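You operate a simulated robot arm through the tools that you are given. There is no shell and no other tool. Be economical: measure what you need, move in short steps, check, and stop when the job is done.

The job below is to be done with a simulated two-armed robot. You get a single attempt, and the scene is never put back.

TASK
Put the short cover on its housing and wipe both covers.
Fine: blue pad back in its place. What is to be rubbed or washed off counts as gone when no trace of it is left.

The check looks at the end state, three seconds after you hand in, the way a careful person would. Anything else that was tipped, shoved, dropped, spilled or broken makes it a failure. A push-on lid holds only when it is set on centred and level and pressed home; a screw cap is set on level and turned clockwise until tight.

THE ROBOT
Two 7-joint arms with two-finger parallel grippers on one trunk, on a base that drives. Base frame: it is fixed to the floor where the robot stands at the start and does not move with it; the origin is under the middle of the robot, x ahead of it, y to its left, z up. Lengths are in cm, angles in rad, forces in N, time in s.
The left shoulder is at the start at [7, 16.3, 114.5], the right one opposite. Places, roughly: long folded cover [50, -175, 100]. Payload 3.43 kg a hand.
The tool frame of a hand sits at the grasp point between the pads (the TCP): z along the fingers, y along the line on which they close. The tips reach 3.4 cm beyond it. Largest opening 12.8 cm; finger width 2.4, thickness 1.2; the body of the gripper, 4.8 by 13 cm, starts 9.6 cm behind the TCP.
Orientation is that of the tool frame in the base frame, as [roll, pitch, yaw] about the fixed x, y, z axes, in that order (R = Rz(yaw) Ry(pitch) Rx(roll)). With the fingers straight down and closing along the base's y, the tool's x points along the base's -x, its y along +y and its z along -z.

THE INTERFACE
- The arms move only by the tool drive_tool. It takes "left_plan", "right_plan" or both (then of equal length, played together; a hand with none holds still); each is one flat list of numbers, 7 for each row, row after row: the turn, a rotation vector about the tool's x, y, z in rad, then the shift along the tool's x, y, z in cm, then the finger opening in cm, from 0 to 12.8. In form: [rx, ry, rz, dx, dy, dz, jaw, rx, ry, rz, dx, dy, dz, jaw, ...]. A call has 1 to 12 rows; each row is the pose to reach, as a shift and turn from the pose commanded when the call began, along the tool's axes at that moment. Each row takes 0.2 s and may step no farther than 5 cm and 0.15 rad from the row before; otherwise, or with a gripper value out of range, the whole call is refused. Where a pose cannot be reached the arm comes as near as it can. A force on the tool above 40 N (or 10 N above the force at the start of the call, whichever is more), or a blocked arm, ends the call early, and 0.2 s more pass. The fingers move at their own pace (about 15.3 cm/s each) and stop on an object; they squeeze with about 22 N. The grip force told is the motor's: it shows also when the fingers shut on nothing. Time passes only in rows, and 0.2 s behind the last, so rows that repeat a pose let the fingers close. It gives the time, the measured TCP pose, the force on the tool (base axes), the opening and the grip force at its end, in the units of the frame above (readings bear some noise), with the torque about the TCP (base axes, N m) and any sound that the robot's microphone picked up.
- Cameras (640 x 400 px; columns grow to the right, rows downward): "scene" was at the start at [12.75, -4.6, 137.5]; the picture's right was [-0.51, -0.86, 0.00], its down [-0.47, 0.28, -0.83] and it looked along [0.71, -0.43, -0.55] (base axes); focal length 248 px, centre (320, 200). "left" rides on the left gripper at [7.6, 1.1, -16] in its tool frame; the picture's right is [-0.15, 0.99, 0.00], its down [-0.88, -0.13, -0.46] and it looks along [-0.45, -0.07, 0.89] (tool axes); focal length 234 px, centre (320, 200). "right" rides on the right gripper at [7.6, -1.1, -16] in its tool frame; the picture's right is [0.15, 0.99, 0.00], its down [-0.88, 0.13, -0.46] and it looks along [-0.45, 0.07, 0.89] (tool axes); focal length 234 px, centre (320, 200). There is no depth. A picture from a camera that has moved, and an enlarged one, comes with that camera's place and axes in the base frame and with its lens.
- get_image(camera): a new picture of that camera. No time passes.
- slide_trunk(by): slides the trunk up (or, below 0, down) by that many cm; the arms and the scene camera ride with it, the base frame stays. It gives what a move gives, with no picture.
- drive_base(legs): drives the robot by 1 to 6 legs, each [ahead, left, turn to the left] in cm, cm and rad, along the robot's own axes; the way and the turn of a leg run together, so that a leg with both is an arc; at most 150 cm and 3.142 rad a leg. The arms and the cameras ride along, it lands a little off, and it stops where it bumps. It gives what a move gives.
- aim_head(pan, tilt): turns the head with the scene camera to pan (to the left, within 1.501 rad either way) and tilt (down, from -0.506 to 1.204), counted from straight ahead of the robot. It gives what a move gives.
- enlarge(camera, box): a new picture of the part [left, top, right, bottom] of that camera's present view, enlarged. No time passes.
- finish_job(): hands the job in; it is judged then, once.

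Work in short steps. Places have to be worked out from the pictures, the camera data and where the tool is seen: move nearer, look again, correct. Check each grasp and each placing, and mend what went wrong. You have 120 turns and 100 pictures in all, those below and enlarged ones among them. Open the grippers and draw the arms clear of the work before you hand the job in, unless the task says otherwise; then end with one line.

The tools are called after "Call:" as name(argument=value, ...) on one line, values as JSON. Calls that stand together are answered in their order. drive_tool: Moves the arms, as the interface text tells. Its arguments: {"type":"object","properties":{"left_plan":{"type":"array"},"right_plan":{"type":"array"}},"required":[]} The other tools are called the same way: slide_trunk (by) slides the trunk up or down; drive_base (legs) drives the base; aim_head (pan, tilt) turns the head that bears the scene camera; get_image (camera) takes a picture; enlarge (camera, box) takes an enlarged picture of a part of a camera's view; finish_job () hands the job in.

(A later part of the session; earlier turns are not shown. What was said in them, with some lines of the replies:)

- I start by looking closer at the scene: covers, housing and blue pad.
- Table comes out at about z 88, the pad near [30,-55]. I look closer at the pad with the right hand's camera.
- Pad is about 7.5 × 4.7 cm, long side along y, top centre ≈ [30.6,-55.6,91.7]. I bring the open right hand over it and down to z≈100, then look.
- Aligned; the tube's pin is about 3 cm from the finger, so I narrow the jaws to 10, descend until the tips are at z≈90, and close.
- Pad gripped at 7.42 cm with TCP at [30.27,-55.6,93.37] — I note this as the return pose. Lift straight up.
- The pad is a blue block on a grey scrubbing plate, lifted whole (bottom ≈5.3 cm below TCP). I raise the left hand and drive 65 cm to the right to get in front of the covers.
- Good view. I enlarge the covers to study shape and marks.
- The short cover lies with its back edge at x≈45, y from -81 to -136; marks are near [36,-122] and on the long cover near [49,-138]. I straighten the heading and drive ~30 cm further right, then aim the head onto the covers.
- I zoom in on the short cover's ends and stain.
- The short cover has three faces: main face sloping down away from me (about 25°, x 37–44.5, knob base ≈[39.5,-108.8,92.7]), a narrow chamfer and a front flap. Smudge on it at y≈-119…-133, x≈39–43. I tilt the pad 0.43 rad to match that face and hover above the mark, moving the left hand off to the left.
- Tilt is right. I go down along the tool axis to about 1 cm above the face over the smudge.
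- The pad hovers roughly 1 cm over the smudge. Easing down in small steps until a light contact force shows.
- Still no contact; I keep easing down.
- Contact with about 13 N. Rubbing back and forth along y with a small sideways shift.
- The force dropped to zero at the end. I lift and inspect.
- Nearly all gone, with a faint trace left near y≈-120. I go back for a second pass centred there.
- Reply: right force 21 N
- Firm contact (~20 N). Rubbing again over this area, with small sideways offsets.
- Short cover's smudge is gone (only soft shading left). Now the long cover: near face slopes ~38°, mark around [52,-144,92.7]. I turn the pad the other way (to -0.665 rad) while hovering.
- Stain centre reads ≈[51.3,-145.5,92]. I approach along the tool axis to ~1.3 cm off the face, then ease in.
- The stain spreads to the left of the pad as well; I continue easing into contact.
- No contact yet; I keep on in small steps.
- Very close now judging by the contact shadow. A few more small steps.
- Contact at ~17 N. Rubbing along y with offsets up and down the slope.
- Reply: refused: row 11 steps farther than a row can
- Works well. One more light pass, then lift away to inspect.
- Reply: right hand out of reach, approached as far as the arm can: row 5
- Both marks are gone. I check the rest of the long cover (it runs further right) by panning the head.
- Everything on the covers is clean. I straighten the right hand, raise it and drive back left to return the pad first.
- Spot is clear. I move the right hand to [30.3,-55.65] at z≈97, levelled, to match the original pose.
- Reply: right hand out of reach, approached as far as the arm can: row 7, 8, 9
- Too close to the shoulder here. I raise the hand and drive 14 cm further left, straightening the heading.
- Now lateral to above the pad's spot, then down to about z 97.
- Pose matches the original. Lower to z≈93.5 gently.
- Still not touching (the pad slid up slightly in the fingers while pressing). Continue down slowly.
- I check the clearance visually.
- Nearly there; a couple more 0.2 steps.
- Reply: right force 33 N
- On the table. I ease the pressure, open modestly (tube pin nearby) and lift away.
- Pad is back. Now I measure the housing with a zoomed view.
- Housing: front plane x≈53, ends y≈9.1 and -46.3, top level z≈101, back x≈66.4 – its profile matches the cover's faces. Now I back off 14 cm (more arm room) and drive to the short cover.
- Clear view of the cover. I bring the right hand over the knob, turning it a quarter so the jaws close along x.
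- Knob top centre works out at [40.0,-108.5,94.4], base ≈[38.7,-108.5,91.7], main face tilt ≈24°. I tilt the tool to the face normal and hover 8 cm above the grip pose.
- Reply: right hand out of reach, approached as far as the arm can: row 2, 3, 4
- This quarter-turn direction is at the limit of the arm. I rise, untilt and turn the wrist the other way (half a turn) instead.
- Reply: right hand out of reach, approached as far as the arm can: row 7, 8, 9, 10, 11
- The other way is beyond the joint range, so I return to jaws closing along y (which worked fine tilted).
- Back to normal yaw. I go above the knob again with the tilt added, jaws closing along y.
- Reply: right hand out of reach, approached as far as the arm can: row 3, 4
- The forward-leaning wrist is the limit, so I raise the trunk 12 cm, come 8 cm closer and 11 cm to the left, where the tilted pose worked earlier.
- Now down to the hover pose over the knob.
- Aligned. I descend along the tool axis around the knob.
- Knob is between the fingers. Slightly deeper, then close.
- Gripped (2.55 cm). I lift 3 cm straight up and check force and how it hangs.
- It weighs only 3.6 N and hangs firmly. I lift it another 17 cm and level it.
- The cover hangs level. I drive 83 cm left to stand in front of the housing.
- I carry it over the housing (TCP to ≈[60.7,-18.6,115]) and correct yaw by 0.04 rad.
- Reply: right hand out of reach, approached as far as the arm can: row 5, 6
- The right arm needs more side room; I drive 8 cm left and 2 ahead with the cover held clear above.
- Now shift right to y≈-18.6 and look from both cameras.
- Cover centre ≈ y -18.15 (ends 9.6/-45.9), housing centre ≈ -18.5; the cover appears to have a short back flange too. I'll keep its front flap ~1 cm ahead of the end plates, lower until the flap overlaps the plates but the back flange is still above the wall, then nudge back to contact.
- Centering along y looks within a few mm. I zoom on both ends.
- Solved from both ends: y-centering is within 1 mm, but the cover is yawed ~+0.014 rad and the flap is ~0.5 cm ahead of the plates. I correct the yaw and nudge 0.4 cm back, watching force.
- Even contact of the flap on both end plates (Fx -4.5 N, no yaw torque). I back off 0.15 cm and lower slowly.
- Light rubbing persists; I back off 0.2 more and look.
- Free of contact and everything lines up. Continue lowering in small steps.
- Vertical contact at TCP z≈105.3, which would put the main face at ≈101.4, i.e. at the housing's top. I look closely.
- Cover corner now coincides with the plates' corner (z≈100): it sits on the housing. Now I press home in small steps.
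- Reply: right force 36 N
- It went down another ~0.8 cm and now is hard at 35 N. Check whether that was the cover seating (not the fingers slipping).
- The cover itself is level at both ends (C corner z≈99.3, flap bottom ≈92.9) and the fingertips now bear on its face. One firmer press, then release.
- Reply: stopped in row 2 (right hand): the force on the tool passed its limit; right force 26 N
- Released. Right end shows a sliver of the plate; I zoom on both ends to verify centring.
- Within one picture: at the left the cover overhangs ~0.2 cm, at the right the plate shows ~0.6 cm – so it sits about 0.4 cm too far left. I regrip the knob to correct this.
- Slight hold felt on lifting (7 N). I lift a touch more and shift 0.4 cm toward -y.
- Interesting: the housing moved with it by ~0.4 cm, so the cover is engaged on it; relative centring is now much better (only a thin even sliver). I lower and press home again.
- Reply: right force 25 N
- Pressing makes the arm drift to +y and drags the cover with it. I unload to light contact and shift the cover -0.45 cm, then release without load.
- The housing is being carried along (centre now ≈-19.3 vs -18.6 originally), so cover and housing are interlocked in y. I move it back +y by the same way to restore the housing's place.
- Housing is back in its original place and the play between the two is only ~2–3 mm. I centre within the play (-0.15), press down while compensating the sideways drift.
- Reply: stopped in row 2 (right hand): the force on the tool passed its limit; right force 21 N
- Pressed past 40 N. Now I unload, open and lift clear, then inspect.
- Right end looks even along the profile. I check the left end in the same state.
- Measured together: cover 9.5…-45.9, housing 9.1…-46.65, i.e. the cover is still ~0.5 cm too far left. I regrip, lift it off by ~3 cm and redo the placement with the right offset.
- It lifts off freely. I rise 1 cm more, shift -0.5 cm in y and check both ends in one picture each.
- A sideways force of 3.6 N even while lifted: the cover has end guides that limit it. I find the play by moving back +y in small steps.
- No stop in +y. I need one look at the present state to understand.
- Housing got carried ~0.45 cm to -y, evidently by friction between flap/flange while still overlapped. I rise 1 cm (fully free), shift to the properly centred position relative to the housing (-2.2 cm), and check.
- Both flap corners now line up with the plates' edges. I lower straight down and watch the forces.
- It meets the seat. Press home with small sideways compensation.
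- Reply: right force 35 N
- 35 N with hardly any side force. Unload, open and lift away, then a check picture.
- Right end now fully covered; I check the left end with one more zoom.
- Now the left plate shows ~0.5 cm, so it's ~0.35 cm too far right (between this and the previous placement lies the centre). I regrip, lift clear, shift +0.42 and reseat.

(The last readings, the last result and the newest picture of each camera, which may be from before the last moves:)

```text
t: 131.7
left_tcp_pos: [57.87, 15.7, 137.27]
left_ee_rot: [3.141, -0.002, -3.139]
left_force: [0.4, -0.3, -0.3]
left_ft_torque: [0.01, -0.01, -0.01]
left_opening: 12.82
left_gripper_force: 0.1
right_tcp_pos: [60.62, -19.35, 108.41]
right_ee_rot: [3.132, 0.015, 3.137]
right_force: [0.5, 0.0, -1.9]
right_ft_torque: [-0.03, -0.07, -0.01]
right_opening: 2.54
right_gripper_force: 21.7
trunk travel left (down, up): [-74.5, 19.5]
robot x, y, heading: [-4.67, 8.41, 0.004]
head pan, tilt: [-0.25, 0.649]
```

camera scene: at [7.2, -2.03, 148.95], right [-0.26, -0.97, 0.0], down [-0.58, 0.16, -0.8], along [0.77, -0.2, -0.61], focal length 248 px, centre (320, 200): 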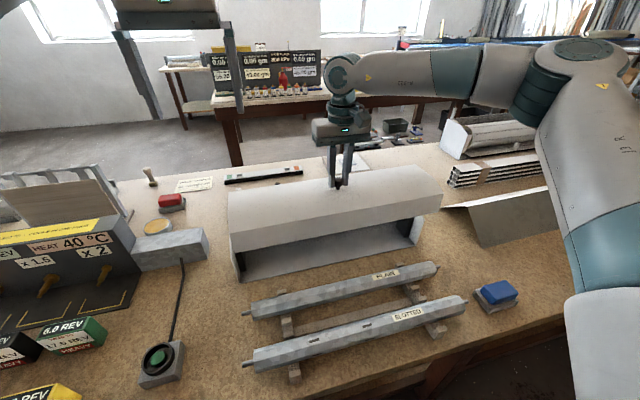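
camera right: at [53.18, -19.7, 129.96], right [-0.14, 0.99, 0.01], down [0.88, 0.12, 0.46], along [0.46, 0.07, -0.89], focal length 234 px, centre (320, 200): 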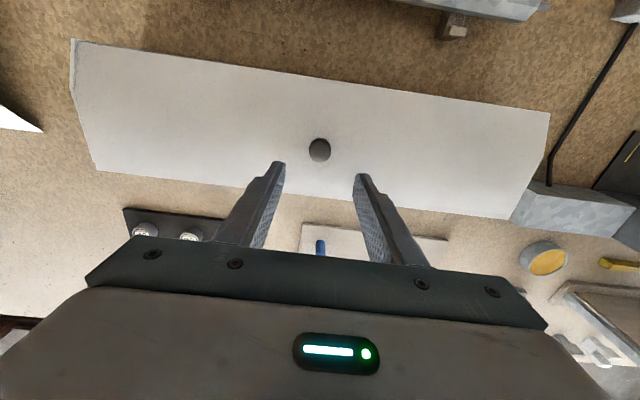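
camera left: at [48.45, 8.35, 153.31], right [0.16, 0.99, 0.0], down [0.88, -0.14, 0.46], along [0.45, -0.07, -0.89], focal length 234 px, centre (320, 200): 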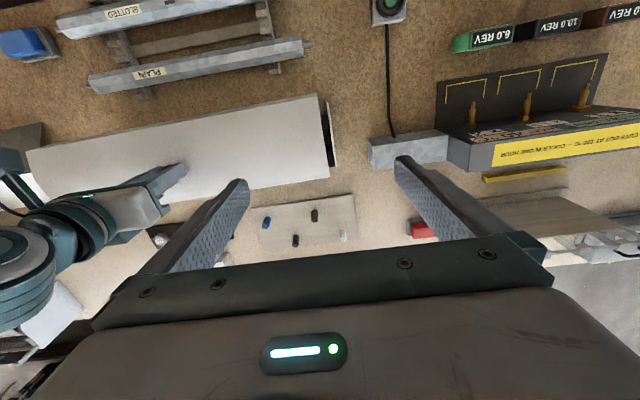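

Free and shifted. Lower again to the seat.

Call:
drive_tool(right_plan=[0, 0, 0, 0, 0, 1, 1, 0, 0, 0, 0, 0, 2, 1, 0, 0, 0, 0, 0, 2.8, 1, 0, 0, 0, 0, 0, 3.3, 1])

Call:
drive_tool(right_plan=[0, 0, 0, 0, 0, 0.3, 1, 0, 0, 0, 0, -0.05, 0.6, 1])

Call:
drive_tool(right_plan=[0, 0, 0, 0, -0.05, 0.3, 1, 0, 0, 0, 0, -0.1, 0.5, 1])

```text
t: 132.7
left_tcp_pos: [57.79, 15.83, 137.24]
left_ee_rot: [-3.14, -0.001, -3.141]
left_force: [0.9, 0.1, 0.4]
left_ft_torque: [0.04, -0.01, -0.01]
left_opening: 12.79
left_gripper_force: 0.1
right_tcp_pos: [60.5, -19.21, 104.87]
right_ee_rot: [3.133, 0.016, 3.14]
right_force: [-0.2, -0.1, -2.5]
right_ft_torque: [0.0, -0.1, 0.01]
right_opening: 2.52
right_gripper_force: 21.9
trunk travel left (down, up): [-74.5, 19.5]
robot x, y, heading: [-4.23, 7.88, 0.005]
head pan, tilt: [-0.25, 0.649]
```

```text
t: 133.3
left_tcp_pos: [57.82, 15.85, 137.36]
left_ee_rot: [3.141, 0.001, -3.14]
left_force: [0.2, 0.4, -0.3]
left_ft_torque: [0.0, 0.0, 0.01]
left_opening: 12.78
left_gripper_force: 0.1
right_tcp_pos: [60.59, -19.35, 104.7]
right_ee_rot: [3.133, 0.02, 3.139]
right_force: [2.5, -1.1, 10.3]
right_ft_torque: [-0.01, 0.42, -0.01]
right_opening: 2.49
right_gripper_force: 22.2
trunk travel left (down, up): [-74.5, 19.5]
robot x, y, heading: [-3.98, 8.02, 0.004]
head pan, tilt: [-0.25, 0.649]
```

```text
t: 133.9
left_tcp_pos: [57.54, 15.96, 137.46]
left_ee_rot: [-3.14, 0.003, -3.141]
left_force: [0.3, 0.5, -0.8]
left_ft_torque: [0.0, 0.03, 0.01]
left_opening: 12.8
left_gripper_force: 0.0
right_tcp_pos: [60.52, -19.26, 104.43]
right_ee_rot: [3.132, 0.024, 3.14]
right_force: [5.4, -1.2, 36.3]
right_ft_torque: [-0.5, 0.45, 0.09]
right_opening: 2.55
right_gripper_force: 21.8
trunk travel left (down, up): [-74.5, 19.5]
robot x, y, heading: [-3.92, 7.96, 0.006]
head pan, tilt: [-0.25, 0.649]
```

Seated cleanly at 36 N. Unload, release, lift, and use the last picture to verify.

Call:
drive_tool(right_plan=[0, 0, 0, 0, 0.05, -0.5, 1, 0, 0, 0, 0, 0.1, -0.75, 1, 0, 0, 0, 0, 0.1, -0.75, 3, 0, 0, 0, 0, 0.1, -0.75, 5, 0, 0, 0, 0, 0.1, -0.75, 6, 0, 0, 0, 0, 0.1, -3, 6, 0, 0, 0, 0, 0.1, -7, 6, 0, 0, 0, 0, 0.1, -11, 6, 0, 0, 0, 0, 0.1, -15, 6])

Call:
enlarge(camera="scene", box=[255, 170, 475, 300])

```text
t: 135.9
left_tcp_pos: [57.68, 15.8, 137.25]
left_ee_rot: [-3.141, 0.002, -3.139]
left_force: [-0.1, 0.0, 0.6]
left_ft_torque: [0.02, 0.03, -0.04]
left_opening: 12.8
left_gripper_force: 0.1
right_tcp_pos: [60.14, -19.63, 119.49]
right_ee_rot: [3.132, 0.016, 3.139]
right_force: [-0.3, -0.4, 0.4]
right_ft_torque: [-0.02, 0.0, -0.02]
right_opening: 6.02
right_gripper_force: 0.1
trunk travel left (down, up): [-74.5, 19.5]
robot x, y, heading: [-4.34, 8.36, 0.001]
head pan, tilt: [-0.25, 0.649]
```

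```text
2.91 times, centred on (365, 235) of scene
camera zoom: at [9.15, 5.99, 148.96], right [-0.24, -0.97, 0.0], down [-0.59, 0.15, -0.8], along [0.77, -0.19, -0.6], focal length 720 px, centre (189, 98)
```

zoom: 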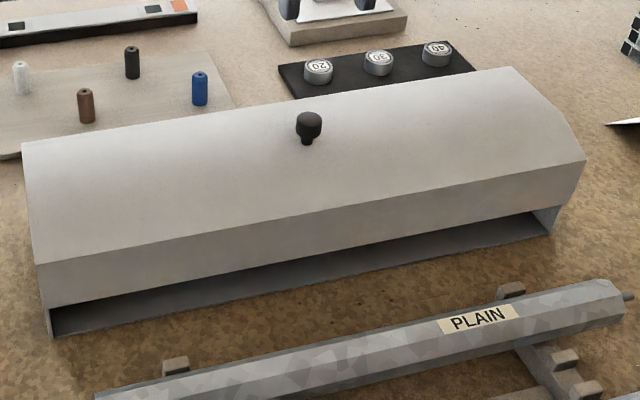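

Cover sits level and flush, with neither end plate showing. I back the robot 15 cm away so both open hands are clear.

Call:
drive_base(legs=[[-15, 0, 0]])

Call:
finish_job()

```text
t: 137.3
left_tcp_pos: [43.36, 15.68, 137.12]
left_ee_rot: [3.141, -0.003, 3.142]
left_force: [-0.5, -0.3, -0.5]
left_ft_torque: [-0.01, 0.01, 0.0]
left_opening: 12.8
left_gripper_force: 0.0
right_tcp_pos: [45.69, -19.75, 119.39]
right_ee_rot: [3.134, 0.015, 3.136]
right_force: [0.5, -0.2, -0.6]
right_ft_torque: [-0.01, 0.01, -0.02]
right_opening: 5.98
right_gripper_force: 0.1
trunk travel left (down, up): [-74.5, 19.5]
robot x, y, heading: [-18.94, 8.4, 0.001]
head pan, tilt: [-0.25, 0.649]
```

```text
The job is handed in.
```

I handed the job in: the marks are gone from both covers, the blue pad is back in its place, and the short cover is centred, level and pressed down on its housing. While I was centring the cover, the housing slid about half a centimetre to the right (estimated from the pictures), and I left it there.
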